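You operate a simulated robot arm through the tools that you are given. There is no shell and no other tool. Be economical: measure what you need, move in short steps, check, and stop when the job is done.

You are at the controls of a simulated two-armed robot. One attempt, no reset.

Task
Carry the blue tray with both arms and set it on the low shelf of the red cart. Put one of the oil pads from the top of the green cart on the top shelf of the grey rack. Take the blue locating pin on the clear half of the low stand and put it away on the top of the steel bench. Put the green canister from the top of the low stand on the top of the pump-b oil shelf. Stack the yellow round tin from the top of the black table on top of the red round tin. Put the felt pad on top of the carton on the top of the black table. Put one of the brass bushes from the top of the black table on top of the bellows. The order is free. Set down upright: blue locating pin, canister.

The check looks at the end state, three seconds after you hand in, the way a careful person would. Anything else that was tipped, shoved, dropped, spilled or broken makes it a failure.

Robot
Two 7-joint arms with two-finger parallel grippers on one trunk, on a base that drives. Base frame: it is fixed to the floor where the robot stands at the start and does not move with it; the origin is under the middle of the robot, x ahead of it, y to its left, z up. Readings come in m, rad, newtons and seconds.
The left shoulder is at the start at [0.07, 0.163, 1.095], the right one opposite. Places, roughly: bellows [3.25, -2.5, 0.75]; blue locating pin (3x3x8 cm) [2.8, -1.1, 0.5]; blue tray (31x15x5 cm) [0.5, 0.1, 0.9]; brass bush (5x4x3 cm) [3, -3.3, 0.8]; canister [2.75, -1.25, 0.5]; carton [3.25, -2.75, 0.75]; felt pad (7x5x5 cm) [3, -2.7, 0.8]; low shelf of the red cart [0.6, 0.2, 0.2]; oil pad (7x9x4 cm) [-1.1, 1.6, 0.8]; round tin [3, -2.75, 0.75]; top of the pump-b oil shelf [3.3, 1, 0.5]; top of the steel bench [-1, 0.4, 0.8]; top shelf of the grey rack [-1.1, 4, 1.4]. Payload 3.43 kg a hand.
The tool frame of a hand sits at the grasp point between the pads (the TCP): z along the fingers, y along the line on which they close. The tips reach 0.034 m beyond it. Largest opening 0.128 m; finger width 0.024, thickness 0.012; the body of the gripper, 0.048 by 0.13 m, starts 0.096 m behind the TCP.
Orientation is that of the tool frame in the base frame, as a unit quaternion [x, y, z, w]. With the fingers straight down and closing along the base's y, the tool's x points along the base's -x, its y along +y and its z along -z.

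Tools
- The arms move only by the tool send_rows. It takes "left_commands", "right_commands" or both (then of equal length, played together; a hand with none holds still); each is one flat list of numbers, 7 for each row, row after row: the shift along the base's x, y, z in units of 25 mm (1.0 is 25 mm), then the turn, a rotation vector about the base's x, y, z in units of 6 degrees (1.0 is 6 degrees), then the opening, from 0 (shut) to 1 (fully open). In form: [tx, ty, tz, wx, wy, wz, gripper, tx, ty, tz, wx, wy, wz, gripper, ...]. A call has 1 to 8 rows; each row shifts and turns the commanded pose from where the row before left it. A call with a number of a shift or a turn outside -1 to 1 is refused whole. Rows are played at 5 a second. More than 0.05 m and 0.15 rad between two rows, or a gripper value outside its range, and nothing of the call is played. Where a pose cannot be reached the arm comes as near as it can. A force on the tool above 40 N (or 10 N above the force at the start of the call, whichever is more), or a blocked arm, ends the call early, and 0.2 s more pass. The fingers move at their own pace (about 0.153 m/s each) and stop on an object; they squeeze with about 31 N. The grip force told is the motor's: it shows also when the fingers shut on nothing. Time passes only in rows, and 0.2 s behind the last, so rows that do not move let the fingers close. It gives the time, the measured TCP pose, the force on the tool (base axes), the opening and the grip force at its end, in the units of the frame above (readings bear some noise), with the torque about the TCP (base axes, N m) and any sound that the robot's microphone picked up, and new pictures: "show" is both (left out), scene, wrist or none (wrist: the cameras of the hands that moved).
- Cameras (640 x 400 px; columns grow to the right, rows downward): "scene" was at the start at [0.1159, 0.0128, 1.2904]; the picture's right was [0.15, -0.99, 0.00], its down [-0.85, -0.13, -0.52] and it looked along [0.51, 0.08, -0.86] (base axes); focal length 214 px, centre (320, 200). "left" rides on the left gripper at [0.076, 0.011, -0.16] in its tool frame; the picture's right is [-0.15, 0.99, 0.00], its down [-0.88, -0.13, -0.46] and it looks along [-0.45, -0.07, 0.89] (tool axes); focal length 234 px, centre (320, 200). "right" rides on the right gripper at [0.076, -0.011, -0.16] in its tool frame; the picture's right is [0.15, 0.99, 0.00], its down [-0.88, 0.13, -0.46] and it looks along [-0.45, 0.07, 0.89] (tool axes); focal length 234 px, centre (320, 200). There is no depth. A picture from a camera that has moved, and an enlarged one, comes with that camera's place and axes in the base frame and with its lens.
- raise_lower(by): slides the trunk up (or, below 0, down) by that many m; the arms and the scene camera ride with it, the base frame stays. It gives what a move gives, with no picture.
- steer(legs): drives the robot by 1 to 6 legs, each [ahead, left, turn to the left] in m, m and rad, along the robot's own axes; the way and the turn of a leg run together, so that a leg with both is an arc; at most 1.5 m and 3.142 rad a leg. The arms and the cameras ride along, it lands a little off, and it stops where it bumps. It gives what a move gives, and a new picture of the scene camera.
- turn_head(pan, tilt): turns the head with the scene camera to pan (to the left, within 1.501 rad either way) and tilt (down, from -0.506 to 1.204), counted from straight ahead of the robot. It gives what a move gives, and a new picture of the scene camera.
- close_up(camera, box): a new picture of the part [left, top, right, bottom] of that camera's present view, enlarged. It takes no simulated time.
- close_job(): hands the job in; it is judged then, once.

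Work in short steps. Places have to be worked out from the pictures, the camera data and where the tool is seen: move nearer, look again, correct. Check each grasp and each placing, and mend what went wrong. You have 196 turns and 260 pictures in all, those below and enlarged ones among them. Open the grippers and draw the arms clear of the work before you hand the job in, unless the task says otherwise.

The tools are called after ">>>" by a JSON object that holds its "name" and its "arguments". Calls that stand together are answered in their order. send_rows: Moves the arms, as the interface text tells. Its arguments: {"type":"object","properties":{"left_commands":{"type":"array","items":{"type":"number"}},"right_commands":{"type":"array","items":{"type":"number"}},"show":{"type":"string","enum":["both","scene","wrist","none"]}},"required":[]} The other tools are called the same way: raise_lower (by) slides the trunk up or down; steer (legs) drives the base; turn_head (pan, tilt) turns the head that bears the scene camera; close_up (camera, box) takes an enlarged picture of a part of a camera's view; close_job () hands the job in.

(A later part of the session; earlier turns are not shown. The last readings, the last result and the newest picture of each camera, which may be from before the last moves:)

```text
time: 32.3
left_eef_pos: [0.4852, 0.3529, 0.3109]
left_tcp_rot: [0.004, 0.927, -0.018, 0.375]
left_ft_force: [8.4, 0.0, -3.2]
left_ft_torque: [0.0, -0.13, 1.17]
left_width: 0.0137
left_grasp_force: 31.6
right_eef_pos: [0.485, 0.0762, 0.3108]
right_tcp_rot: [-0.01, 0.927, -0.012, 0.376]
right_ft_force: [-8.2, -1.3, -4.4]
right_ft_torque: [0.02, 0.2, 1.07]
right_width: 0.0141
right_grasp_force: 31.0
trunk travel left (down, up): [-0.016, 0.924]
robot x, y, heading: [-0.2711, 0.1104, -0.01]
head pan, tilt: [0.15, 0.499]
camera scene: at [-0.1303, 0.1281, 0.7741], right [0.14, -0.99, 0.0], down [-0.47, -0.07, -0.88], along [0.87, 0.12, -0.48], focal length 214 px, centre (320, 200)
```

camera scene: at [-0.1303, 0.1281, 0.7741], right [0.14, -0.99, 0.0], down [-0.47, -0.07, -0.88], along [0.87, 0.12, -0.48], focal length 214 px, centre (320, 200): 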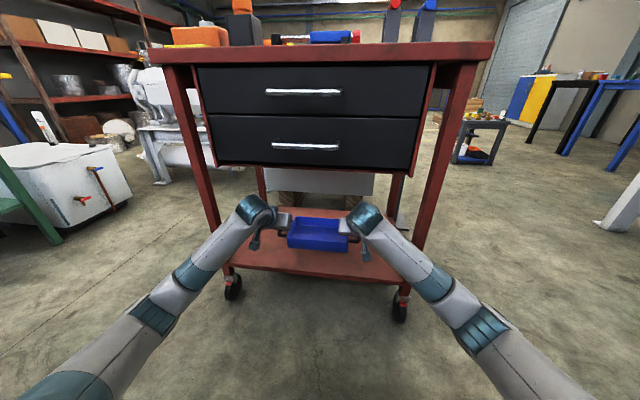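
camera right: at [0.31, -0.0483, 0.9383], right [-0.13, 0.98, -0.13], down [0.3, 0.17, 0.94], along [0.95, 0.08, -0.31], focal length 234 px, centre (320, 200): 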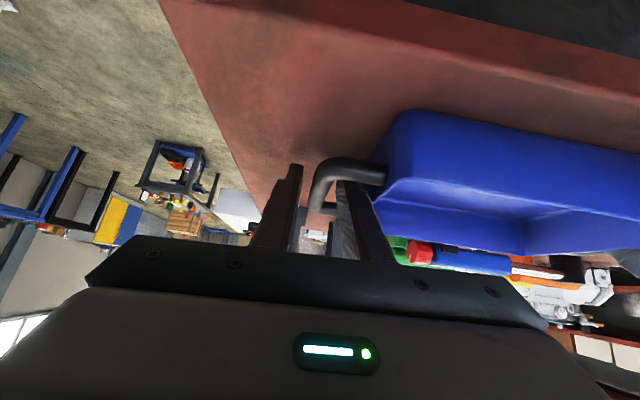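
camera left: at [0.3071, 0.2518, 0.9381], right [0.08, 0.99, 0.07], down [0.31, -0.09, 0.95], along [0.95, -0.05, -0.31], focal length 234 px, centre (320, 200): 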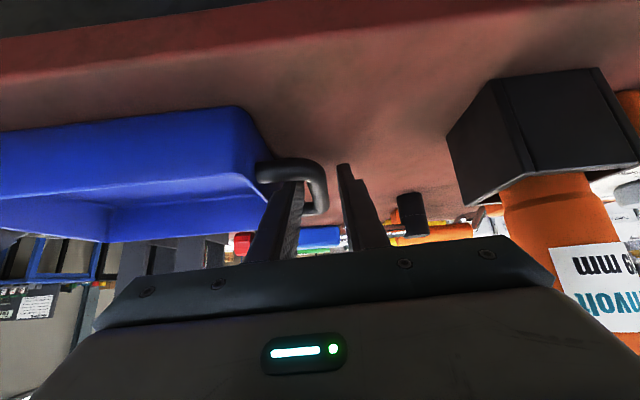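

Perfect access. I lower 5.5 cm with both arms.

>>> {"name": "send_rows", "arguments": {"left_commands": [0.1, 0, -0.5, 0, 0, 0, 0, 0.1, 0, -0.5, 0, 0, 0, 0, 0.1, 0, -0.5, 0, 0, 0, 0, 0, 0, -0.4, 0, 0, 0, 0, 0, 0, -0.3, 0, 0, 0, 0], "right_commands": [0.1, 0, -0.5, 0, 0, 0, 0, 0.1, 0, -0.5, 0, 0, 0, 0, 0.1, 0, -0.5, 0, 0, 0, 0, 0, 0, -0.4, 0, 0, 0, 0, 0, 0, -0.3, 0, 0, 0, 0], "show": "wrist"}}

>>> {"name": "close_up", "arguments": {"camera": "scene", "box": [220, 180, 420, 305]}}

```text
time: 33.5
left_eef_pos: [0.493, 0.3527, 0.2559]
left_tcp_rot: [0.005, 0.927, -0.019, 0.375]
left_ft_force: [8.4, 3.6, -4.2]
left_ft_torque: [0.08, 0.25, 1.11]
left_width: 0.0139
left_grasp_force: 30.7
right_eef_pos: [0.4915, 0.0762, 0.257]
right_tcp_rot: [-0.01, 0.927, -0.013, 0.376]
right_ft_force: [-7.8, -3.6, -2.4]
right_ft_torque: [0.06, -0.19, 1.05]
right_width: 0.0142
right_grasp_force: 31.2
trunk travel left (down, up): [-0.016, 0.924]
robot x, y, heading: [-0.2698, 0.1166, -0.012]
head pan, tilt: [0.15, 0.499]
camera right: at [0.3262, 0.0644, 0.3193], right [-0.11, 0.98, -0.13], down [0.31, 0.16, 0.94], along [0.94, 0.07, -0.33], focal length 234 px, centre (320, 200)
camera left: at [0.3273, 0.3682, 0.3183], right [0.13, 0.99, 0.07], down [0.31, -0.11, 0.94], along [0.94, -0.1, -0.32], focal length 234 px, centre (320, 200)
```

right: 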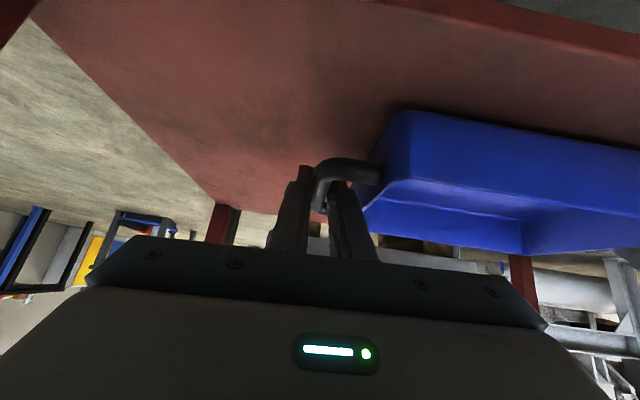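
left: 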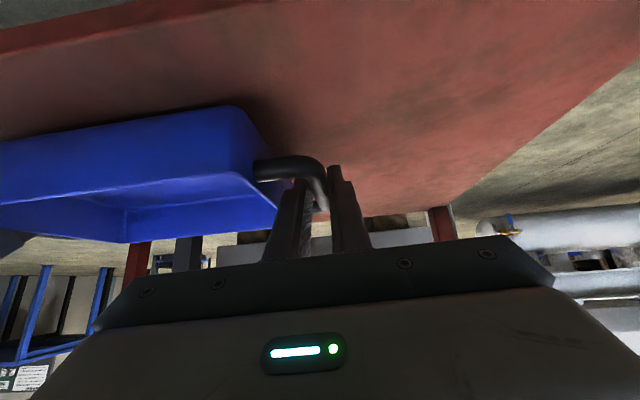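

```text
3.20 times, centred on (320, 242) of scene
camera zoom: at [-0.1303, 0.1281, 0.7742], right [0.14, -0.99, 0.0], down [-0.47, -0.07, -0.88], along [0.87, 0.12, -0.48], focal length 686 px, centre (320, 64)
```

zoom: 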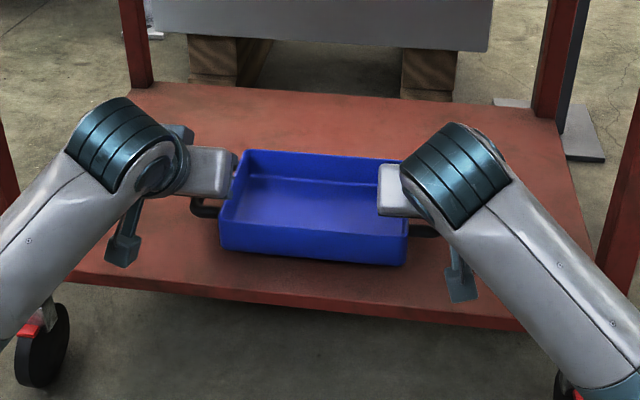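

Still about a centimetre above the shelf, with no contact force yet. I lower further in 4 mm steps.

>>> {"name": "send_rows", "arguments": {"left_commands": [0, 0, -0.16, 0, 0, 0, 0, 0, 0, -0.16, 0, 0, 0, 0, 0, 0, -0.16, 0, 0, 0, 0], "right_commands": [0, 0, -0.18, 0, 0, 0, 0, 0, 0, -0.18, 0, 0, 0, 0, 0, 0, -0.16, 0, 0, 0, 0], "show": "none"}}

```text
time: 34.3
left_eef_pos: [0.4917, 0.3525, 0.2427]
left_tcp_rot: [0.005, 0.926, -0.018, 0.377]
left_ft_force: [7.4, 5.0, -3.3]
left_ft_torque: [0.0, 0.16, 1.12]
left_width: 0.0142
left_grasp_force: 30.5
right_eef_pos: [0.4922, 0.0754, 0.2438]
right_tcp_rot: [-0.01, 0.926, -0.013, 0.376]
right_ft_force: [-7.4, -5.1, -4.1]
right_ft_torque: [0.0, -0.12, 0.99]
right_width: 0.014
right_grasp_force: 31.3
trunk travel left (down, up): [-0.016, 0.924]
robot x, y, heading: [-0.2661, 0.1134, -0.005]
head pan, tilt: [0.15, 0.499]
```

No contact yet, so I go on down in the same small steps.

>>> {"name": "send_rows", "arguments": {"left_commands": [0, 0, -0.12, 0, 0, 0, 0, 0, 0, -0.12, 0, 0, 0, 0], "right_commands": [0, 0, -0.14, 0, 0, 0, 0, 0, 0, -0.14, 0, 0, 0, 0], "show": "none"}}

>>> {"name": "close_up", "arguments": {"camera": "right", "box": [240, 80, 480, 230]}}

```text
time: 34.9
left_eef_pos: [0.4917, 0.3515, 0.239]
left_tcp_rot: [0.006, 0.926, -0.018, 0.377]
left_ft_force: [6.2, 7.1, 1.4]
left_ft_torque: [0.04, -0.68, 1.14]
left_width: 0.014
left_grasp_force: 31.4
right_eef_pos: [0.4916, 0.075, 0.2392]
right_tcp_rot: [-0.01, 0.926, -0.012, 0.377]
right_ft_force: [-8.0, -5.4, 3.2]
right_ft_torque: [0.0, -0.03, 1.0]
right_width: 0.014
right_grasp_force: 31.2
trunk travel left (down, up): [-0.016, 0.924]
robot x, y, heading: [-0.2694, 0.1158, -0.013]
head pan, tilt: [0.15, 0.499]
```

```text
2.67 times, centred on (360, 155) of right
camera zoom: at [0.3267, 0.0642, 0.3013], right [-0.11, 0.98, -0.13], down [0.31, 0.16, 0.94], along [0.94, 0.07, -0.32], focal length 624 px, centre (213, 320)
```

zoom: 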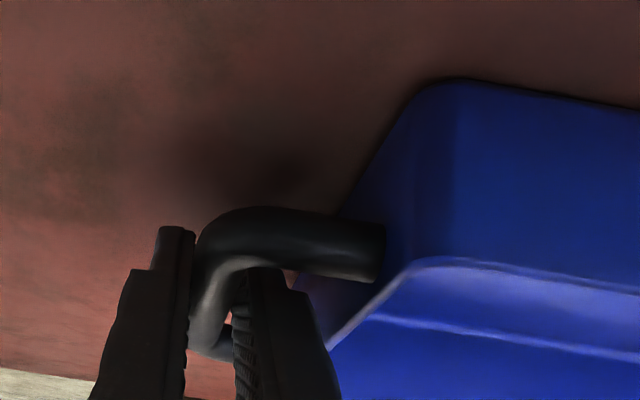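

Force turned upward on both hands, so the tray rests on the shelf. I open just enough (3 cm) and retreat up and back.

>>> {"name": "send_rows", "arguments": {"left_commands": [0, 0, 0, 0, 0, 0, 0.22, 0, 0, 0, 0, 0, 0, 0.22, 0, 0, 0.6, 0, 0, 0, 0.22, -0.2, 0, 0.6, 0, 0, 0, 0.22, -0.4, 0, 0.6, 0, 0, 0, 0.22, -0.5, 0, 0.6, 0, 0, 0, 0.22, -0.5, 0, 0.4, 0, 0, 0, 0.22], "right_commands": [0, 0, 0, 0, 0, 0, 0.22, 0, 0, 0, 0, 0, 0, 0.22, 0, 0, 0.6, 0, 0, 0, 0.22, -0.2, 0, 0.6, 0, 0, 0, 0.22, -0.4, 0, 0.6, 0, 0, 0, 0.22, -0.5, 0, 0.6, 0, 0, 0, 0.22, -0.5, 0, 0.4, 0, 0, 0, 0.22], "show": "scene"}}

>>> {"name": "close_up", "arguments": {"camera": "scene", "box": [220, 180, 420, 305]}}

```text
time: 36.5
left_eef_pos: [0.4507, 0.3526, 0.308]
left_tcp_rot: [0.006, 0.926, -0.019, 0.376]
left_ft_force: [0.3, 1.1, 0.8]
left_ft_torque: [-0.03, -0.01, -0.02]
left_width: 0.0283
left_grasp_force: 0.1
right_eef_pos: [0.452, 0.0745, 0.306]
right_tcp_rot: [-0.01, 0.926, -0.012, 0.376]
right_ft_force: [0.3, 0.7, 0.1]
right_ft_torque: [0.01, 0.04, 0.03]
right_width: 0.028
right_grasp_force: 0.0
trunk travel left (down, up): [-0.016, 0.924]
robot x, y, heading: [-0.2695, 0.1117, -0.01]
head pan, tilt: [0.15, 0.499]
camera scene: at [-0.1307, 0.128, 0.7742], right [0.14, -0.99, 0.0], down [-0.47, -0.07, -0.88], along [0.87, 0.12, -0.48], focal length 214 px, centre (320, 200)
```

scene: 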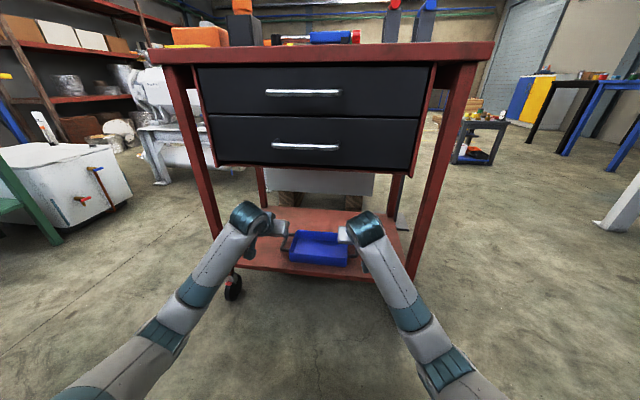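

```text
3.20 times, centred on (320, 242) of scene
camera zoom: at [-0.1307, 0.128, 0.7742], right [0.14, -0.99, 0.0], down [-0.47, -0.07, -0.88], along [0.87, 0.12, -0.48], focal length 686 px, centre (320, 64)
```

zoom: 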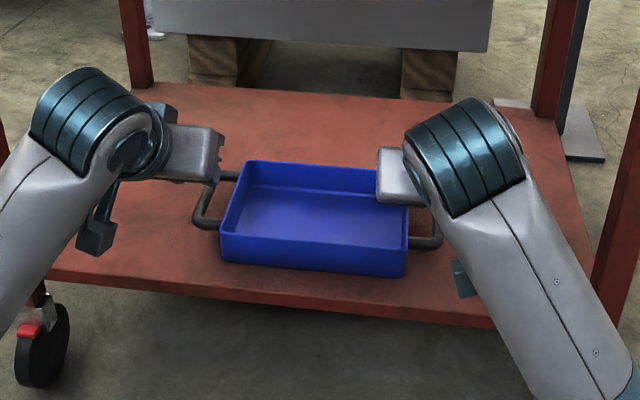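

The tray sits fully on the shelf. I retract the arms and then raise the trunk.

>>> {"name": "send_rows", "arguments": {"left_commands": [-0.85, 0, 0, 0, 0, 0, 0.5, -0.85, 0, 0, 0, 0, 0, 0.5, -0.85, 0, 0, 0, 0, 0, 0.5, -0.85, 0, 0, 0, 0, 0, 0.5, -0.85, 0, 0, 0, 0, 0, 0.5, -0.85, 0, 0, 0, 0, 0, 0.5, -0.85, 0, 0, 0, 0, 0, 0.5, -0.85, 0, 0, 0, 0, 0, 0.5], "right_commands": [-0.85, 0, 0, 0, 0, 0, 0.5, -0.85, 0, 0, 0, 0, 0, 0.5, -0.85, 0, 0, 0, 0, 0, 0.5, -0.85, 0, 0, 0, 0, 0, 0.5, -0.85, 0, 0, 0, 0, 0, 0.5, -0.85, 0, 0, 0, 0, 0, 0.5, -0.85, 0, 0, 0, 0, 0, 0.5, -0.85, 0, 0, 0, 0, 0, 0.5], "show": "none"}}

>>> {"name": "raise_lower", "arguments": {"by": 0.6}}

>>> {"name": "turn_head", "arguments": {"pan": 1.5, "tilt": 0.4}}

>>> {"name": "turn_head", "arguments": {"pan": -1.5, "tilt": 0.4}}

```text
time: 38.0
left_eef_pos: [0.3142, 0.3517, 0.3078]
left_tcp_rot: [0.006, 0.926, -0.019, 0.378]
left_ft_force: [-0.7, -0.4, -0.1]
left_ft_torque: [-0.01, 0.0, 0.01]
left_width: 0.0641
left_grasp_force: 0.1
right_eef_pos: [0.3587, -0.0084, 0.3624]
right_tcp_rot: [0.006, 0.892, -0.104, 0.441]
right_ft_force: [0.8, 0.1, 0.0]
right_ft_torque: [-0.01, 0.0, -0.01]
right_width: 0.064
right_grasp_force: 0.0
trunk travel left (down, up): [-0.016, 0.924]
robot x, y, heading: [-0.2692, 0.1142, -0.017]
head pan, tilt: [0.15, 0.499]
stopped in row 7 (right hand): the arm was blocked; the commanded pose is now the measured one
```

```text
refused: 0.6 is not a number from -0.4 to 0.4
```

```text
time: 39.5
left_eef_pos: [0.3143, 0.3535, 0.3072]
left_tcp_rot: [0.006, 0.926, -0.019, 0.376]
left_ft_force: [-0.5, -0.7, 0.0]
left_ft_torque: [0.0, 0.02, 0.01]
left_width: 0.0639
left_grasp_force: 0.0
right_eef_pos: [0.3584, -0.0075, 0.362]
right_tcp_rot: [0.006, 0.892, -0.103, 0.441]
right_ft_force: [0.3, 0.4, -0.1]
right_ft_torque: [0.01, -0.02, 0.03]
right_width: 0.064
right_grasp_force: 0.2
trunk travel left (down, up): [-0.016, 0.924]
robot x, y, heading: [-0.2684, 0.1132, -0.013]
head pan, tilt: [1.499, 0.4]
camera scene: at [-0.2132, 0.2076, 0.7835], right [1.0, -0.08, 0.0], down [-0.03, -0.39, -0.92], along [0.08, 0.92, -0.39], focal length 214 px, centre (320, 200)
```

scene: 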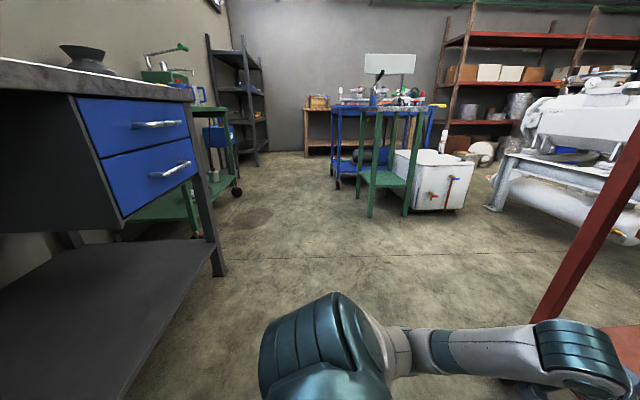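

```text
time: 42.1
left_eef_pos: [0.3152, 0.3512, 0.308]
left_tcp_rot: [0.006, 0.926, -0.019, 0.376]
left_ft_force: [-0.2, -0.2, 0.3]
left_ft_torque: [0.03, 0.01, 0.04]
left_width: 0.0639
left_grasp_force: 0.1
right_eef_pos: [0.3606, -0.0071, 0.3629]
right_tcp_rot: [0.006, 0.892, -0.103, 0.441]
right_ft_force: [0.2, 0.3, 0.8]
right_ft_torque: [0.03, -0.01, 0.0]
right_width: 0.064
right_grasp_force: 0.2
trunk travel left (down, up): [-0.016, 0.924]
robot x, y, heading: [-0.2677, 0.1118, -0.012]
head pan, tilt: [-1.499, 0.4]
camera scene: at [-0.2154, 0.0229, 0.7836], right [-1.0, -0.06, 0.0], down [-0.02, 0.39, -0.92], along [0.06, -0.92, -0.39], focal length 214 px, centre (320, 200)
```

scene: 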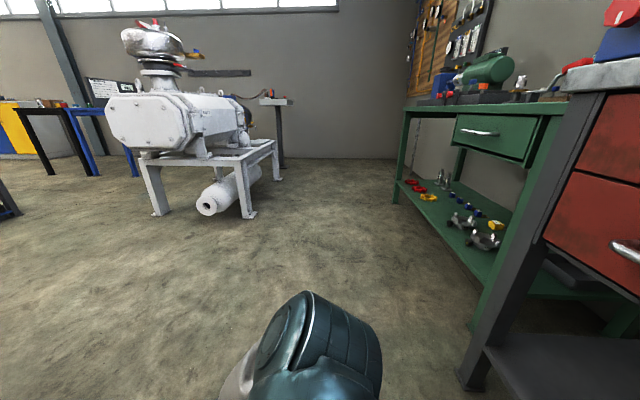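

Arms are clear of the tray; the right elbow got blocked but nothing is loaded. I drive back 5 cm, then raise the trunk.

>>> {"name": "steer", "arguments": {"legs": [[-0.055, 0, 0]]}}

>>> {"name": "raise_lower", "arguments": {"by": 0.4}}

>>> {"name": "raise_lower", "arguments": {"by": 0.3}}

>>> {"name": "turn_head", "arguments": {"pan": 0.0, "tilt": 0.8}}

```text
time: 43.1
left_eef_pos: [0.2608, 0.3538, 0.3078]
left_tcp_rot: [0.006, 0.927, -0.019, 0.376]
left_ft_force: [0.3, -0.3, 0.1]
left_ft_torque: [-0.01, 0.01, 0.02]
left_width: 0.0639
left_grasp_force: 0.1
right_eef_pos: [0.3045, -0.0069, 0.3616]
right_tcp_rot: [0.006, 0.892, -0.102, 0.441]
right_ft_force: [0.3, 0.7, 0.5]
right_ft_torque: [-0.01, -0.01, -0.03]
right_width: 0.0641
right_grasp_force: 0.0
trunk travel left (down, up): [-0.016, 0.924]
robot x, y, heading: [-0.3257, 0.1184, -0.014]
head pan, tilt: [-1.499, 0.4]
camera scene: at [-0.2697, 0.0235, 0.7836], right [-1.0, -0.06, 0.0], down [-0.02, 0.39, -0.92], along [0.06, -0.92, -0.39], focal length 214 px, centre (320, 200)
```

scene: 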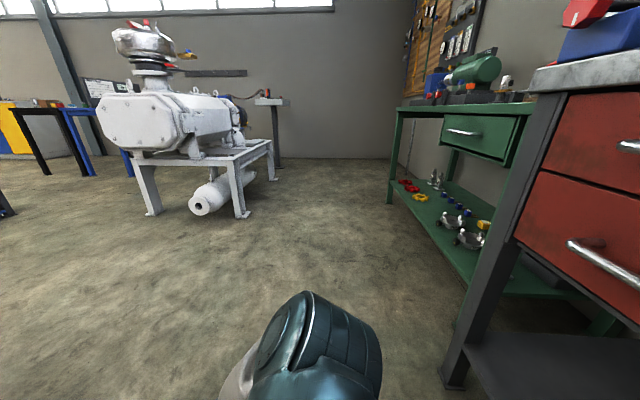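

```text
time: 46.9
left_eef_pos: [0.261, 0.3532, 0.7082]
left_tcp_rot: [0.006, 0.926, -0.019, 0.377]
left_ft_force: [-0.4, 0.1, 0.4]
left_ft_torque: [-0.03, -0.01, 0.01]
left_width: 0.0639
left_grasp_force: 0.1
right_eef_pos: [0.3057, -0.0076, 0.7613]
right_tcp_rot: [0.005, 0.892, -0.102, 0.44]
right_ft_force: [0.4, 0.9, -0.3]
right_ft_torque: [0.02, -0.02, 0.0]
right_width: 0.0638
right_grasp_force: 0.0
trunk travel left (down, up): [-0.416, 0.524]
robot x, y, heading: [-0.3208, 0.1121, -0.014]
head pan, tilt: [-1.499, 0.4]
```

```text
time: 49.9
left_eef_pos: [0.2603, 0.3527, 1.0077]
left_tcp_rot: [0.005, 0.926, -0.018, 0.376]
left_ft_force: [0.4, -0.6, -0.5]
left_ft_torque: [0.02, -0.02, -0.04]
left_width: 0.0641
left_grasp_force: 0.0
right_eef_pos: [0.3054, -0.0062, 1.0607]
right_tcp_rot: [0.006, 0.892, -0.104, 0.44]
right_ft_force: [0.1, -0.3, 0.5]
right_ft_torque: [0.01, -0.02, -0.01]
right_width: 0.064
right_grasp_force: 0.1
trunk travel left (down, up): [-0.716, 0.224]
robot x, y, heading: [-0.3224, 0.1151, -0.008]
head pan, tilt: [-1.499, 0.4]
```

```text
time: 51.5
left_eef_pos: [0.2604, 0.3523, 1.0069]
left_tcp_rot: [0.006, 0.926, -0.019, 0.377]
left_ft_force: [-0.3, 0.8, -0.6]
left_ft_torque: [0.03, 0.01, -0.01]
left_width: 0.064
left_grasp_force: 0.0
right_eef_pos: [0.306, -0.0064, 1.0613]
right_tcp_rot: [0.006, 0.892, -0.103, 0.44]
right_ft_force: [0.6, 0.7, 0.4]
right_ft_torque: [-0.03, 0.03, -0.01]
right_width: 0.064
right_grasp_force: 0.0
trunk travel left (down, up): [-0.716, 0.224]
robot x, y, heading: [-0.323, 0.1156, -0.01]
head pan, tilt: [0.0, 0.799]
camera scene: at [-0.1943, 0.1151, 1.4483], right [-0.01, -1.0, 0.0], down [-0.72, 0.01, -0.7], along [0.7, -0.01, -0.72], focal length 214 px, centre (320, 200)
```

scene: 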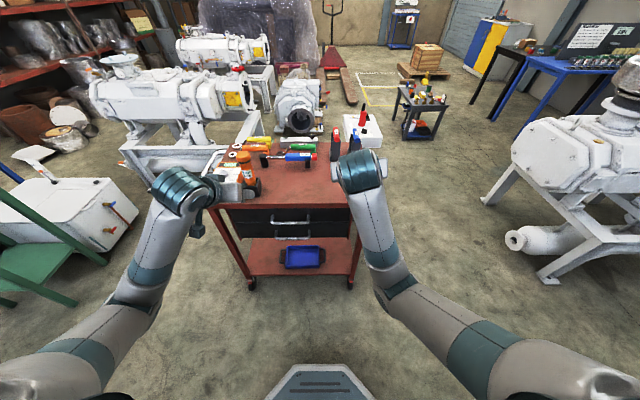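

Nothing disturbed. I bring both tools back to pointing down, tucking them a little, before driving to the green cart.

>>> {"name": "send_rows", "arguments": {"left_commands": [-0.3, 0, 0.2, 0.05, 0.92, 0, 0.6, -0.3, 0, 0.2, 0.05, 0.92, 0, 0.6, -0.3, 0, 0.2, 0.05, 0.92, 0, 0.6, -0.3, 0, 0.2, 0.05, 0.92, 0, 0.6, -0.3, 0, 0.2, 0.05, 0.92, 0, 0.6, -0.3, 0, 0.2, 0.05, 0.92, 0, 0.6, -0.3, 0, 0.2, 0.05, 0.92, 0, 0.6, -0.3, 0, 0.2, 0.05, 0.94, 0, 0.6], "right_commands": [-0.5, -0.4, 0, 0.25, 1.0, 0, 0.6, -0.5, -0.4, 0, 0.25, 1.0, 0, 0.6, -0.5, -0.4, 0, 0.25, 1.0, 0, 0.6, -0.5, -0.4, 0, 0.25, 1.0, 0, 0.6, -0.5, -0.4, 0, 0.25, 1.0, 0, 0.6, -0.5, -0.4, 0, 0.25, 1.0, 0, 0.6, -0.5, -0.4, 0, 0.25, 1.0, 0, 0.6, -0.5, -0.4, 0, 0.27, 1.0, 0.1, 0.6], "show": "none"}}

>>> {"name": "raise_lower", "arguments": {"by": 0.15}}

>>> {"name": "steer", "arguments": {"legs": [[0, 1.5, 0]]}}

```text
time: 52.2
left_eef_pos: [0.2445, 0.351, 1.0188]
left_tcp_rot: [0.007, 0.962, -0.014, 0.273]
left_ft_force: [0.4, -0.1, -0.1]
left_ft_torque: [0.02, 0.02, 0.03]
left_width: 0.077
left_grasp_force: 0.0
right_eef_pos: [0.2986, -0.101, 1.0287]
right_tcp_rot: [0.021, 0.932, -0.149, 0.328]
right_ft_force: [0.1, -0.3, 0.2]
right_ft_torque: [0.05, 0.0, 0.04]
right_width: 0.0766
right_grasp_force: 0.1
right hand out of reach, approached as far as the arm can: row 2, 3
trunk travel left (down, up): [-0.716, 0.224]
robot x, y, heading: [-0.3234, 0.114, -0.012]
head pan, tilt: [0.0, 0.799]
stopped in row 3 (right hand): the arm was blocked; the commanded pose is now the measured one
```

```text
time: 54.0
left_eef_pos: [0.2438, 0.353, 1.1706]
left_tcp_rot: [0.008, 0.962, -0.015, 0.272]
left_ft_force: [-0.3, -0.2, -0.3]
left_ft_torque: [0.01, -0.01, -0.02]
left_width: 0.0769
left_grasp_force: 0.0
right_eef_pos: [0.2982, -0.0992, 1.1786]
right_tcp_rot: [0.02, 0.933, -0.149, 0.328]
right_ft_force: [0.3, -0.5, 0.3]
right_ft_torque: [0.01, 0.0, 0.01]
right_width: 0.0772
right_grasp_force: 0.0
trunk travel left (down, up): [-0.866, 0.074]
robot x, y, heading: [-0.3254, 0.1153, -0.012]
head pan, tilt: [0.0, 0.799]
```

```text
time: 61.4
left_eef_pos: [0.3146, 1.8125, 1.1706]
left_tcp_rot: [0.033, 0.961, -0.021, 0.273]
left_ft_force: [0.2, 0.4, -0.8]
left_ft_torque: [0.01, 0.01, 0.0]
left_width: 0.0766
left_grasp_force: 0.0
right_eef_pos: [0.3441, 1.3596, 1.1796]
right_tcp_rot: [0.045, 0.932, -0.157, 0.324]
right_ft_force: [0.1, 0.7, -0.5]
right_ft_torque: [-0.01, 0.0, -0.04]
right_width: 0.0766
right_grasp_force: 0.0
trunk travel left (down, up): [-0.866, 0.074]
robot x, y, heading: [-0.2643, 1.606, -0.064]
head pan, tilt: [0.0, 0.799]
camera scene: at [-0.1361, 1.5997, 1.5983], right [-0.07, -1.0, 0.0], down [-0.72, 0.05, -0.7], along [0.7, -0.05, -0.72], focal length 214 px, centre (320, 200)
```

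scene: 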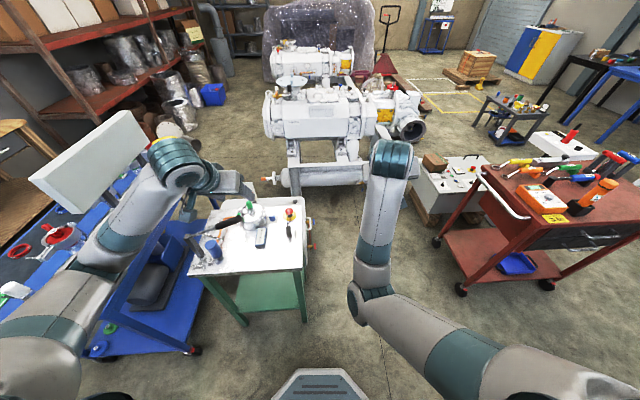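

The aisle is clear at this height. I turn left by about π to face the green cart.

>>> {"name": "steer", "arguments": {"legs": [[0, 0, 1.6], [0, 0, 1.6]]}}

>>> {"name": "turn_head", "arguments": {"pan": 0, "tilt": 0.6}}

```text
time: 69.5
left_eef_pos: [-0.8349, 1.3718, 1.1692]
left_tcp_rot: [0.962, -0.01, -0.273, -0.014]
left_ft_force: [-0.7, 1.1, -0.8]
left_ft_torque: [-0.01, 0.01, -0.01]
left_width: 0.0768
left_grasp_force: 0.1
right_eef_pos: [-0.8846, 1.8222, 1.1779]
right_tcp_rot: [0.932, -0.023, -0.328, -0.15]
right_ft_force: [-0.1, -0.3, 0.8]
right_ft_torque: [0.03, -0.03, 0.01]
right_width: 0.0769
right_grasp_force: 0.2
trunk travel left (down, up): [-0.866, 0.074]
robot x, y, heading: [-0.2656, 1.6076, 3.119]
head pan, tilt: [0.0, 0.799]
camera scene: at [-0.3979, 1.611, 1.5983], right [0.02, 1.0, 0.0], down [0.72, -0.01, -0.7], along [-0.7, 0.01, -0.72], focal length 214 px, centre (320, 200)
```

scene: 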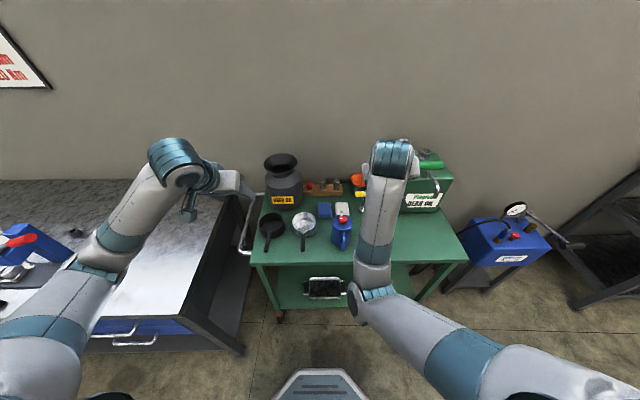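

```text
time: 70.3
left_eef_pos: [-0.8349, 1.3724, 1.1697]
left_tcp_rot: [0.962, -0.01, -0.273, -0.015]
left_ft_force: [0.1, -0.3, -0.3]
left_ft_torque: [0.02, 0.0, -0.03]
left_width: 0.0767
left_grasp_force: 0.0
right_eef_pos: [-0.884, 1.8244, 1.1786]
right_tcp_rot: [0.933, -0.023, -0.328, -0.15]
right_ft_force: [-0.6, -0.4, 0.9]
right_ft_torque: [-0.01, 0.01, 0.02]
right_width: 0.077
right_grasp_force: 0.0
trunk travel left (down, up): [-0.866, 0.074]
robot x, y, heading: [-0.2646, 1.6012, 3.122]
head pan, tilt: [0.0, 0.6]
camera scene: at [-0.4055, 1.6109, 1.6151], right [0.02, 1.0, 0.0], down [0.57, -0.01, -0.82], along [-0.82, 0.02, -0.57], focal length 214 px, centre (320, 200)
```

scene: 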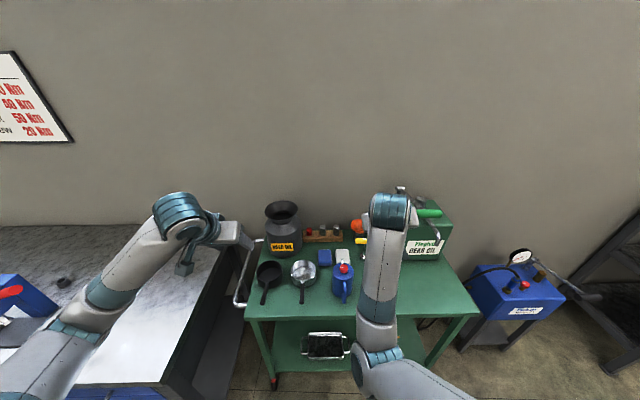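

I zoom in on the green cart's top to identify the oil pads.

>>> {"name": "close_up", "arguments": {"camera": "scene", "box": [240, 190, 400, 310]}}

```text
3.33 times, centred on (320, 250) of scene
camera zoom: at [-0.4055, 1.6109, 1.6151], right [0.02, 1.0, 0.0], down [0.57, -0.01, -0.82], along [-0.82, 0.02, -0.57], focal length 715 px, centre (320, 33)
```

zoom: 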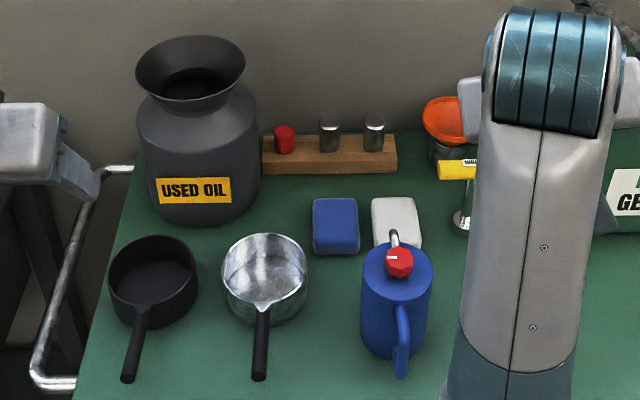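

The blue pad lies flat near (-1.08, 1.65) with its short side along y. I straighten both tools to point down, raising the right hand so it clears the oil can.

>>> {"name": "send_rows", "arguments": {"left_commands": [0, 0, 0.1, -0.03, -0.66, 0.02, 0.9, 0, 0, 0.1, -0.03, -0.66, 0.02, 0.9, 0, 0, 0.1, -0.03, -0.66, 0.02, 0.9, 0, 0, 0.1, -0.03, -0.66, 0.02, 0.9, 0, 0, 0.1, -0.04, -0.66, 0.03, 0.9, 0, 0, 0.1, -0.04, -0.66, 0.03, 0.9, 0, 0, 0.1, -0.04, -0.66, 0.03, 0.9, 0, 0, 0.1, -0.04, -0.66, 0.03, 0.9], "right_commands": [-0.1, 0, 0.5, -0.36, -0.8, 0.06, 0.6, -0.1, 0, 0.5, -0.36, -0.8, 0.06, 0.6, -0.1, 0, 0.5, -0.36, -0.8, 0.06, 0.6, -0.1, 0, 0.5, -0.36, -0.8, 0.06, 0.6, -0.1, 0, 0.5, -0.36, -0.8, 0.06, 0.6, -0.1, 0, 0.5, -0.36, -0.8, 0.06, 0.6, -0.1, 0, 0.5, -0.36, -0.8, 0.06, 0.6, -0.1, 0, 0.5, -0.36, -0.8, 0.06, 0.6], "show": "none"}}

>>> {"name": "steer", "arguments": {"legs": [[0, -0.19, 0.02], [0.18, 0, 0]]}}

```text
time: 72.1
left_eef_pos: [-0.8351, 1.3704, 1.1885]
left_tcp_rot: [1.0, 0.001, 0.001, -0.001]
left_ft_force: [-0.5, 0.8, 0.9]
left_ft_torque: [0.0, 0.02, -0.01]
left_width: 0.1152
left_grasp_force: 0.1
right_eef_pos: [-0.9993, 1.8684, 1.2072]
right_tcp_rot: [1.0, 0.003, 0.001, -0.002]
right_ft_force: [-0.3, -0.5, -0.1]
right_ft_torque: [0.02, 0.0, 0.02]
right_width: 0.0768
right_grasp_force: 0.0
right hand out of reach, approached as far as the arm can: row 2, 3, 4, 5, 6, 7
trunk travel left (down, up): [-0.866, 0.074]
robot x, y, heading: [-0.2637, 1.6061, 3.121]
head pan, tilt: [0.0, 0.6]
```

```text
time: 74.7
left_eef_pos: [-1.0063, 1.5473, 1.1903]
left_tcp_rot: [1.0, 0.011, -0.001, -0.001]
left_ft_force: [-0.1, -0.9, 0.4]
left_ft_torque: [0.03, 0.08, -0.01]
left_width: 0.1151
left_grasp_force: 0.1
right_eef_pos: [-1.18, 2.0414, 1.2108]
right_tcp_rot: [1.0, 0.012, -0.002, -0.003]
right_ft_force: [-1.1, -0.9, 0.2]
right_ft_torque: [-0.01, 0.03, 0.0]
right_width: 0.0769
right_grasp_force: 0.0
trunk travel left (down, up): [-0.866, 0.074]
robot x, y, heading: [-0.4456, 1.7913, -3.138]
head pan, tilt: [0.0, 0.6]
camera scene: at [-0.5801, 1.7959, 1.6156], right [0.0, 1.0, 0.0], down [0.56, 0.0, -0.83], along [-0.83, 0.0, -0.56], focal length 214 px, centre (320, 200)
```

scene: 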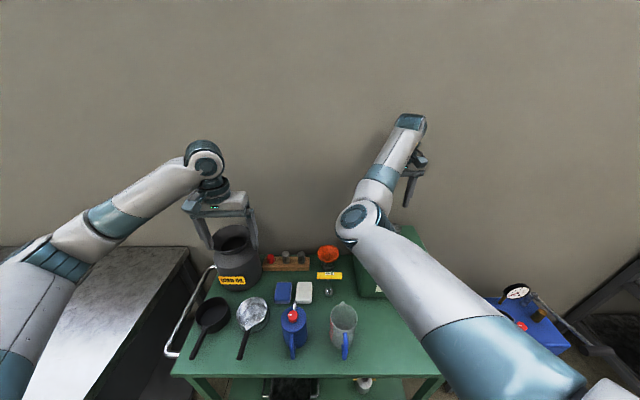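

The blue pad is confirmed at about (-1.084, 1.65). I move the left hand over it and lower to z≈1.0.

>>> {"name": "send_rows", "arguments": {"left_commands": [-0.39, 0.515, -0.2, 0, 0, 0, 0.9, -0.39, 0.515, -0.5, 0, 0, 0, 0.9, -0.39, 0.515, -0.9, 0, 0, 0, 0.9, -0.39, 0.515, -1, 0, 0, 0, 0.9, -0.39, 0.515, -1, 0, 0, 0, 0.9, -0.39, 0.515, -1, 0, 0, 0, 0.9, -0.39, 0.515, -1, 0, 0, 0, 0.9, -0.39, 0.515, -1, 0, 0, 0, 0.9]}}

```text
time: 76.5
left_eef_pos: [-1.0859, 1.6536, 1.0254]
left_tcp_rot: [1.0, 0.011, 0.0, 0.0]
left_ft_force: [-0.1, -0.7, 0.9]
left_ft_torque: [-0.03, 0.01, 0.01]
left_width: 0.1153
left_grasp_force: 0.1
right_eef_pos: [-1.1828, 2.0436, 1.2078]
right_tcp_rot: [1.0, 0.013, -0.001, -0.002]
right_ft_force: [-0.6, 0.5, -0.2]
right_ft_torque: [-0.06, 0.04, 0.0]
right_width: 0.077
right_grasp_force: 0.0
trunk travel left (down, up): [-0.866, 0.074]
robot x, y, heading: [-0.4435, 1.7949, -3.144]
head pan, tilt: [0.0, 0.6]
camera scene: at [-0.5845, 1.7972, 1.6152], right [0.0, 1.0, 0.0], down [0.57, 0.0, -0.82], along [-0.82, 0.0, -0.57], focal length 214 px, centre (320, 200)
camera left: at [-1.0094, 1.6421, 1.1851], right [-0.13, -0.99, 0.0], down [-0.88, 0.11, 0.46], along [-0.45, 0.06, -0.89], focal length 234 px, centre (320, 200)
```

scene: 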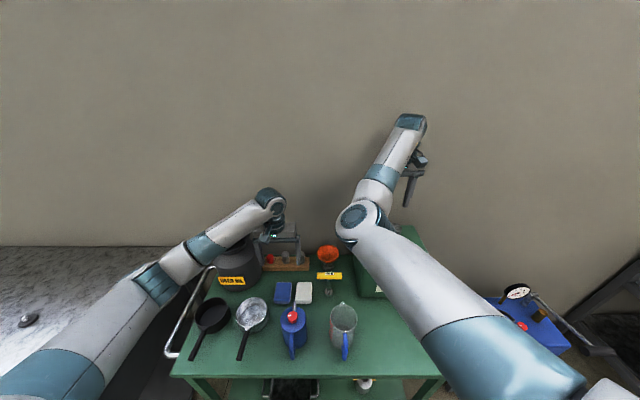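
left: 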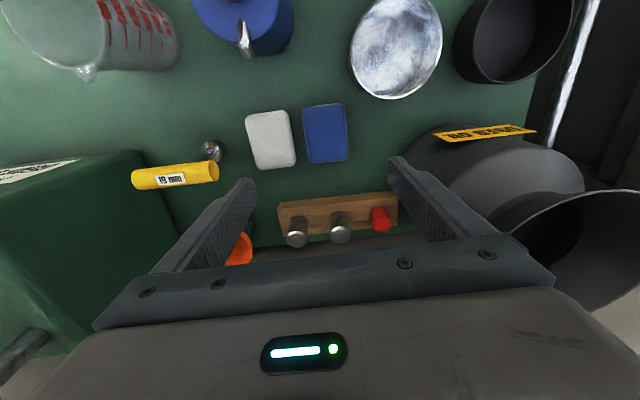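

The pads are only about 1 cm apart, so fingers won't fit between them. I turn the hand 90° to grip the blue pad along x.

>>> {"name": "send_rows", "arguments": {"left_commands": [0.02, -0.03, -0.2, 0, 0, 1, 0.95, 0.02, -0.03, -0.2, 0, 0, 1, 0.95, 0.02, -0.03, -0.2, 0, 0, 1, 0.95, 0.02, -0.03, -0.2, 0, 0, 1, 0.95, 0.02, -0.03, -0.2, 0, 0, 1, 0.95, 0, -0.03, -0.2, 0, 0, 1, 0.95, 0, -0.03, -0.2, 0, 0, 1, 0.95, 0, -0.03, -0.2, 0, 0, 1, 0.95], "show": "none"}}

>>> {"name": "send_rows", "arguments": {"left_commands": [0, 0, 0, 0, 0, 1, 0.95, 0, 0, 0, 0, 0, 1, 0.95, 0, 0, 0, 0, 0, 1, 0.95, 0, 0, 0, 0, 0, 1, 0.95, 0, 0, 0, 0, 0, 1, 0.95, 0, 0, 0, 0, 0, 1, 0.95, 0, 0, 0, 0, 0, 1, 0.95], "show": "wrist"}}

```text
time: 78.3
left_eef_pos: [-1.0851, 1.6459, 0.9852]
left_tcp_rot: [0.909, 0.418, 0.0, 0.0]
left_ft_force: [0.4, 1.0, 0.2]
left_ft_torque: [0.01, 0.05, 0.05]
left_width: 0.1217
left_grasp_force: 0.2
right_eef_pos: [-1.1828, 2.0416, 1.209]
right_tcp_rot: [1.0, 0.012, 0.001, -0.002]
right_ft_force: [-0.3, 0.4, 0.3]
right_ft_torque: [-0.02, 0.0, 0.02]
right_width: 0.0769
right_grasp_force: 0.1
trunk travel left (down, up): [-0.866, 0.074]
robot x, y, heading: [-0.4406, 1.7912, -3.142]
head pan, tilt: [0.0, 0.6]
```

```text
time: 79.9
left_eef_pos: [-1.0845, 1.6457, 0.9846]
left_tcp_rot: [0.699, 0.715, 0.0, 0.001]
left_ft_force: [0.5, -0.1, 0.0]
left_ft_torque: [0.0, -0.01, 0.01]
left_width: 0.1215
left_grasp_force: 0.1
right_eef_pos: [-1.1824, 2.0423, 1.2082]
right_tcp_rot: [1.0, 0.013, -0.001, -0.003]
right_ft_force: [-0.5, 0.2, -0.5]
right_ft_torque: [-0.03, 0.02, -0.05]
right_width: 0.0768
right_grasp_force: 0.0
trunk travel left (down, up): [-0.866, 0.074]
robot x, y, heading: [-0.4459, 1.795, -3.138]
head pan, tilt: [0.0, 0.6]
camera left: at [-1.0742, 1.7202, 1.1456], right [0.99, -0.12, 0.0], down [-0.11, -0.88, 0.46], along [-0.06, -0.45, -0.89], focal length 234 px, centre (320, 200)
```

left: 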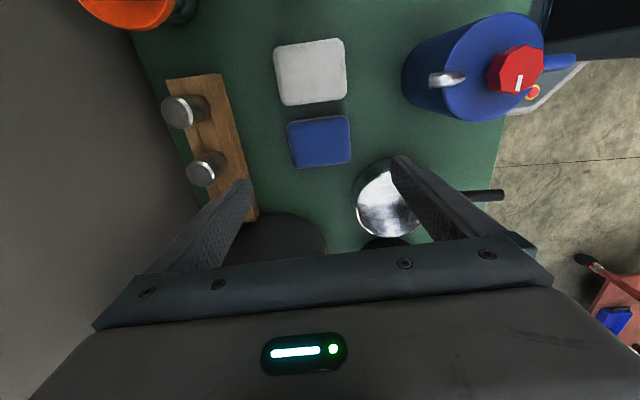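

Hand and pad are centred in x and y. The pad top is at about z=0.81. I descend to 0.835 with a slightly narrower opening.

>>> {"name": "send_rows", "arguments": {"left_commands": [0, 0.08, -1, 0, 0, 0, 0.87, 0, 0.08, -1, 0, 0, 0, 0.87, 0, 0, -1, 0, 0, 0, 0.87, 0, 0, -1, 0, 0, 0, 0.87, 0, 0, -1, 0, 0, 0, 0.87, 0, 0, -1, 0, 0, 0, 0.87], "show": "wrist"}}

```text
time: 81.3
left_eef_pos: [-1.0843, 1.6488, 0.8349]
left_tcp_rot: [0.7, 0.714, -0.001, 0.001]
left_ft_force: [0.1, -0.2, -0.1]
left_ft_torque: [-0.01, 0.0, -0.02]
left_width: 0.1114
left_grasp_force: 0.1
right_eef_pos: [-1.1832, 2.0429, 1.2089]
right_tcp_rot: [1.0, 0.012, 0.0, -0.001]
right_ft_force: [0.0, -0.2, 0.2]
right_ft_torque: [0.01, 0.03, -0.02]
right_width: 0.0767
right_grasp_force: 0.0
trunk travel left (down, up): [-0.866, 0.074]
robot x, y, heading: [-0.4444, 1.7944, -3.138]
head pan, tilt: [0.0, 0.6]
camera left: at [-1.0737, 1.7243, 0.9958], right [0.99, -0.13, 0.0], down [-0.11, -0.88, 0.46], along [-0.06, -0.45, -0.89], focal length 234 px, centre (320, 200)
```

left: 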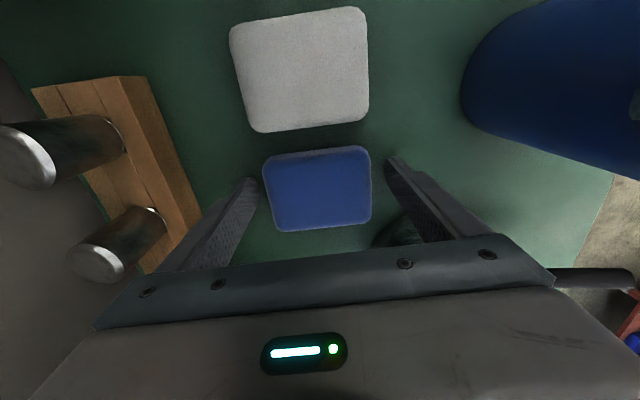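

Fingers straddle the pad. I go down 2.2 cm and close.

>>> {"name": "send_rows", "arguments": {"left_commands": [0, 0, -0.45, 0, 0, 0, 0.87, 0, 0, -0.45, 0, 0, 0, 0.87, 0, 0, 0, 0, 0, 0, 0, 0, 0, 0, 0, 0, 0, 0, 0, 0, 0, 0, 0, 0, 0], "show": "wrist"}}

```text
time: 81.7
left_eef_pos: [-1.0869, 1.6503, 0.8357]
left_tcp_rot: [0.7, 0.714, -0.003, -0.003]
left_ft_force: [7.2, -1.2, 20.1]
left_ft_torque: [-0.08, -1.56, -0.02]
left_width: 0.1146
left_grasp_force: 3.3
right_eef_pos: [-1.1812, 2.043, 1.21]
right_tcp_rot: [1.0, 0.013, -0.001, -0.002]
right_ft_force: [-0.1, 0.0, -0.2]
right_ft_torque: [-0.01, -0.02, -0.01]
right_width: 0.0768
right_grasp_force: 0.0
trunk travel left (down, up): [-0.866, 0.074]
robot x, y, heading: [-0.4416, 1.7943, -3.142]
head pan, tilt: [0.0, 0.6]
stopped in row 2 (left hand): the force on the tool passed its limit (the readings are from after the stop); the commanded pose is now the measured one
camera left: at [-1.0751, 1.7244, 0.995], right [0.99, -0.13, -0.01], down [-0.11, -0.88, 0.46], along [-0.07, -0.45, -0.89], focal length 234 px, centre (320, 200)
```

left: 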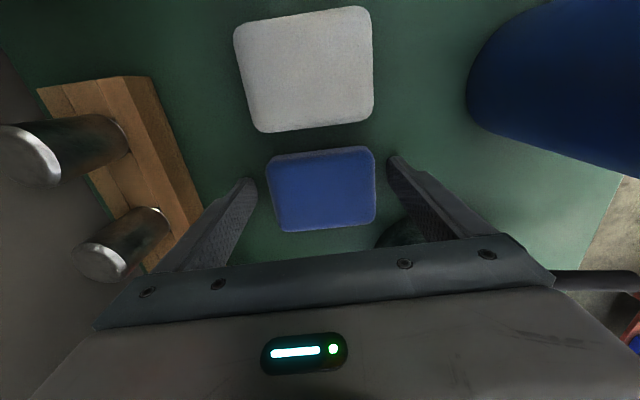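

Contact came under the +x fingertip, about 20 N. I zoom in to see what it touched.

>>> {"name": "close_up", "arguments": {"camera": "left", "box": [220, 110, 460, 260]}}

>>> {"name": "close_up", "arguments": {"camera": "scene", "box": [200, 210, 360, 310]}}

```text
2.67 times, centred on (340, 185) of left
camera zoom: at [-1.0751, 1.7244, 0.995], right [0.99, -0.13, -0.01], down [-0.11, -0.88, 0.46], along [-0.07, -0.45, -0.89], focal length 624 px, centre (267, 240)
```

zoom: 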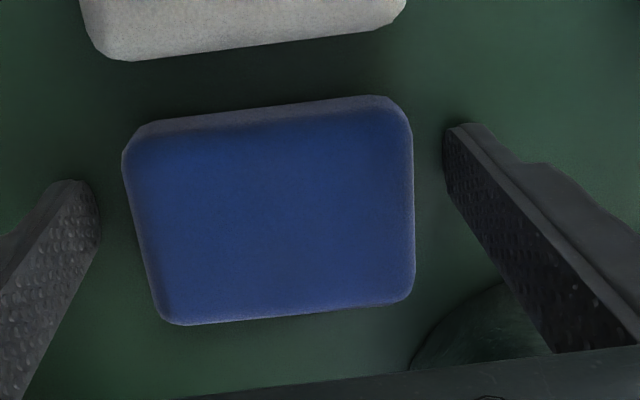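

```text
4.00 times, centred on (280, 260) of scene
camera zoom: at [-0.5811, 1.7968, 1.6155], right [0.0, 1.0, 0.0], down [0.56, 0.0, -0.83], along [-0.83, 0.0, -0.56], focal length 858 px, centre (480, -40)
```

zoom: 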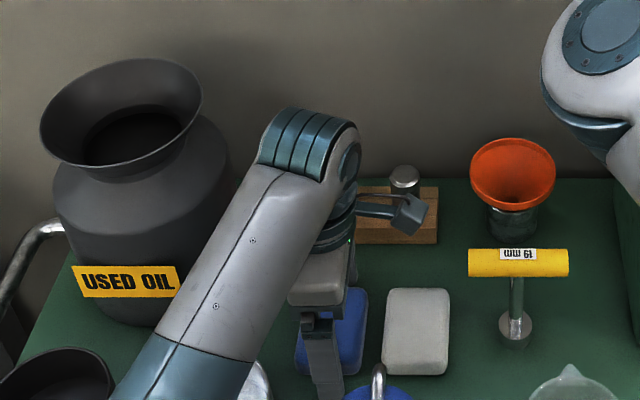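

Only bare table is under the tip, so the cart top is at about z=0.80. I raise 3 mm and close.

>>> {"name": "send_rows", "arguments": {"left_commands": [0, 0, 0.12, 0, 0, 0, 0.87, 0, 0, 0.05, 0, 0, 0, 0.5, 0, 0, 0, 0, 0, 0, 0.3, 0, 0, 0, 0, 0, 0, 0, 0, 0, 0, 0, 0, 0, 0], "show": "wrist"}}

```text
time: 82.9
left_eef_pos: [-1.0886, 1.6493, 0.8363]
left_tcp_rot: [0.699, 0.715, -0.003, -0.003]
left_ft_force: [0.7, 0.1, -0.1]
left_ft_torque: [-0.03, -0.02, 0.0]
left_width: 0.0838
left_grasp_force: 31.4
right_eef_pos: [-1.183, 2.0414, 1.2076]
right_tcp_rot: [1.0, 0.013, 0.0, -0.003]
right_ft_force: [0.2, 0.1, 0.6]
right_ft_torque: [-0.02, 0.0, 0.03]
right_width: 0.0768
right_grasp_force: 0.1
trunk travel left (down, up): [-0.866, 0.074]
robot x, y, heading: [-0.4431, 1.7954, -3.14]
head pan, tilt: [0.0, 0.6]
camera left: at [-1.077, 1.724, 0.9963], right [0.99, -0.13, -0.01], down [-0.11, -0.88, 0.46], along [-0.06, -0.45, -0.89], focal length 234 px, centre (320, 200)
```

left: 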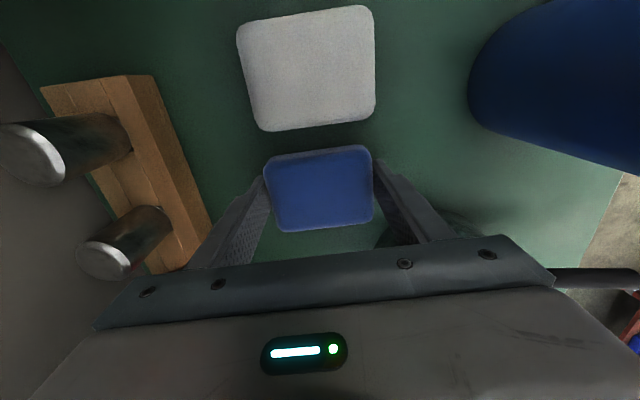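

The pad is gripped at 84 mm. I lift it 0.2 m.

>>> {"name": "send_rows", "arguments": {"left_commands": [0, 0, 0.5, 0, 0, 0, 0, 0, 0, 1, 0, 0, 0, 0, 0, 0, 1, 0, 0, 0, 0, 0, 0, 1, 0, 0, 0, 0, 0, 0, 1, 0, 0, 0, 0, 0, 0, 1, 0, 0, 0, 0, 0, 0, 1, 0, 0, 0, 0, 0, 0, 1, 0, 0, 0, 0], "show": "wrist"}}

>>> {"name": "raise_lower", "arguments": {"by": 0.07}}

>>> {"name": "turn_head", "arguments": {"pan": -1.2, "tilt": 0.2}}

```text
time: 84.9
left_eef_pos: [-1.1167, 1.5807, 0.9939]
left_tcp_rot: [0.678, 0.734, -0.027, 0.022]
left_ft_force: [0.0, 0.0, 0.4]
left_ft_torque: [0.03, 0.0, 0.02]
left_width: 0.0839
left_grasp_force: 31.4
left hand out of reach, approached as far as the arm can: row 7, 8
right_eef_pos: [-1.183, 2.0422, 1.2086]
right_tcp_rot: [1.0, 0.013, 0.0, -0.003]
right_ft_force: [0.3, -0.9, -0.3]
right_ft_torque: [0.02, -0.03, 0.01]
right_width: 0.0767
right_grasp_force: 0.1
trunk travel left (down, up): [-0.866, 0.074]
robot x, y, heading: [-0.4436, 1.7944, -3.137]
head pan, tilt: [0.0, 0.6]
stopped in row 8 (left hand): the arm was blocked; the commanded pose is now the measured one
camera left: at [-1.1099, 1.6665, 1.1488], right [1.0, -0.07, 0.0], down [-0.06, -0.85, 0.52], along [-0.04, -0.52, -0.86], focal length 234 px, centre (320, 200)
```

left: 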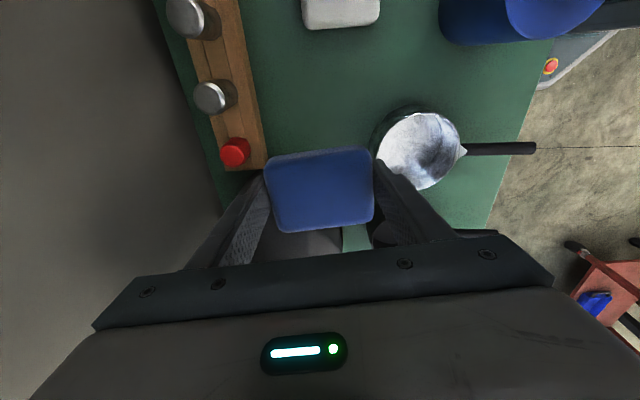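

```text
time: 86.0
left_eef_pos: [-1.1168, 1.5813, 1.0629]
left_tcp_rot: [0.68, 0.733, -0.027, 0.022]
left_ft_force: [-0.5, -0.8, 0.0]
left_ft_torque: [0.03, -0.01, 0.03]
left_width: 0.0835
left_grasp_force: 31.3
right_eef_pos: [-1.1818, 2.0422, 1.2783]
right_tcp_rot: [1.0, 0.013, 0.0, -0.003]
right_ft_force: [-0.6, 0.5, -0.2]
right_ft_torque: [0.01, 0.0, -0.03]
right_width: 0.0769
right_grasp_force: 0.1
trunk travel left (down, up): [-0.936, 0.004]
robot x, y, heading: [-0.4484, 1.7908, -3.143]
head pan, tilt: [0.0, 0.6]
```

```text
time: 87.4
left_eef_pos: [-1.116, 1.5817, 1.0624]
left_tcp_rot: [0.679, 0.733, -0.028, 0.023]
left_ft_force: [-0.1, -0.8, -0.8]
left_ft_torque: [0.01, -0.03, 0.02]
left_width: 0.0836
left_grasp_force: 31.7
right_eef_pos: [-1.1828, 2.0436, 1.2782]
right_tcp_rot: [1.0, 0.012, 0.0, -0.003]
right_ft_force: [-0.1, -0.2, -0.3]
right_ft_torque: [-0.02, 0.02, -0.01]
right_width: 0.0769
right_grasp_force: 0.0
trunk travel left (down, up): [-0.936, 0.004]
robot x, y, heading: [-0.4439, 1.7964, -3.14]
head pan, tilt: [-1.201, 0.201]
camera scene: at [-0.5297, 1.8837, 1.7219], right [0.93, 0.36, 0.0], down [0.07, -0.19, -0.98], along [-0.36, 0.91, -0.2], focal length 214 px, centre (320, 200)
```

scene: 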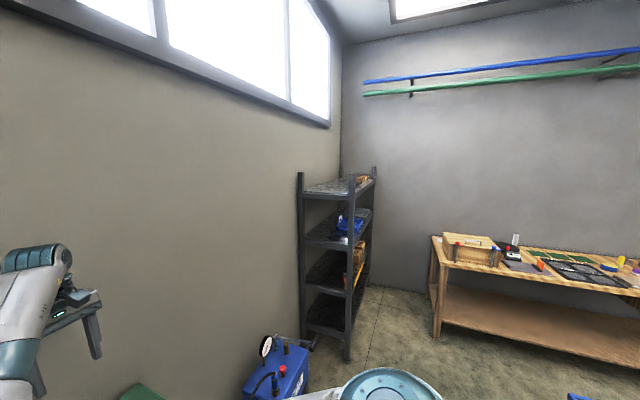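

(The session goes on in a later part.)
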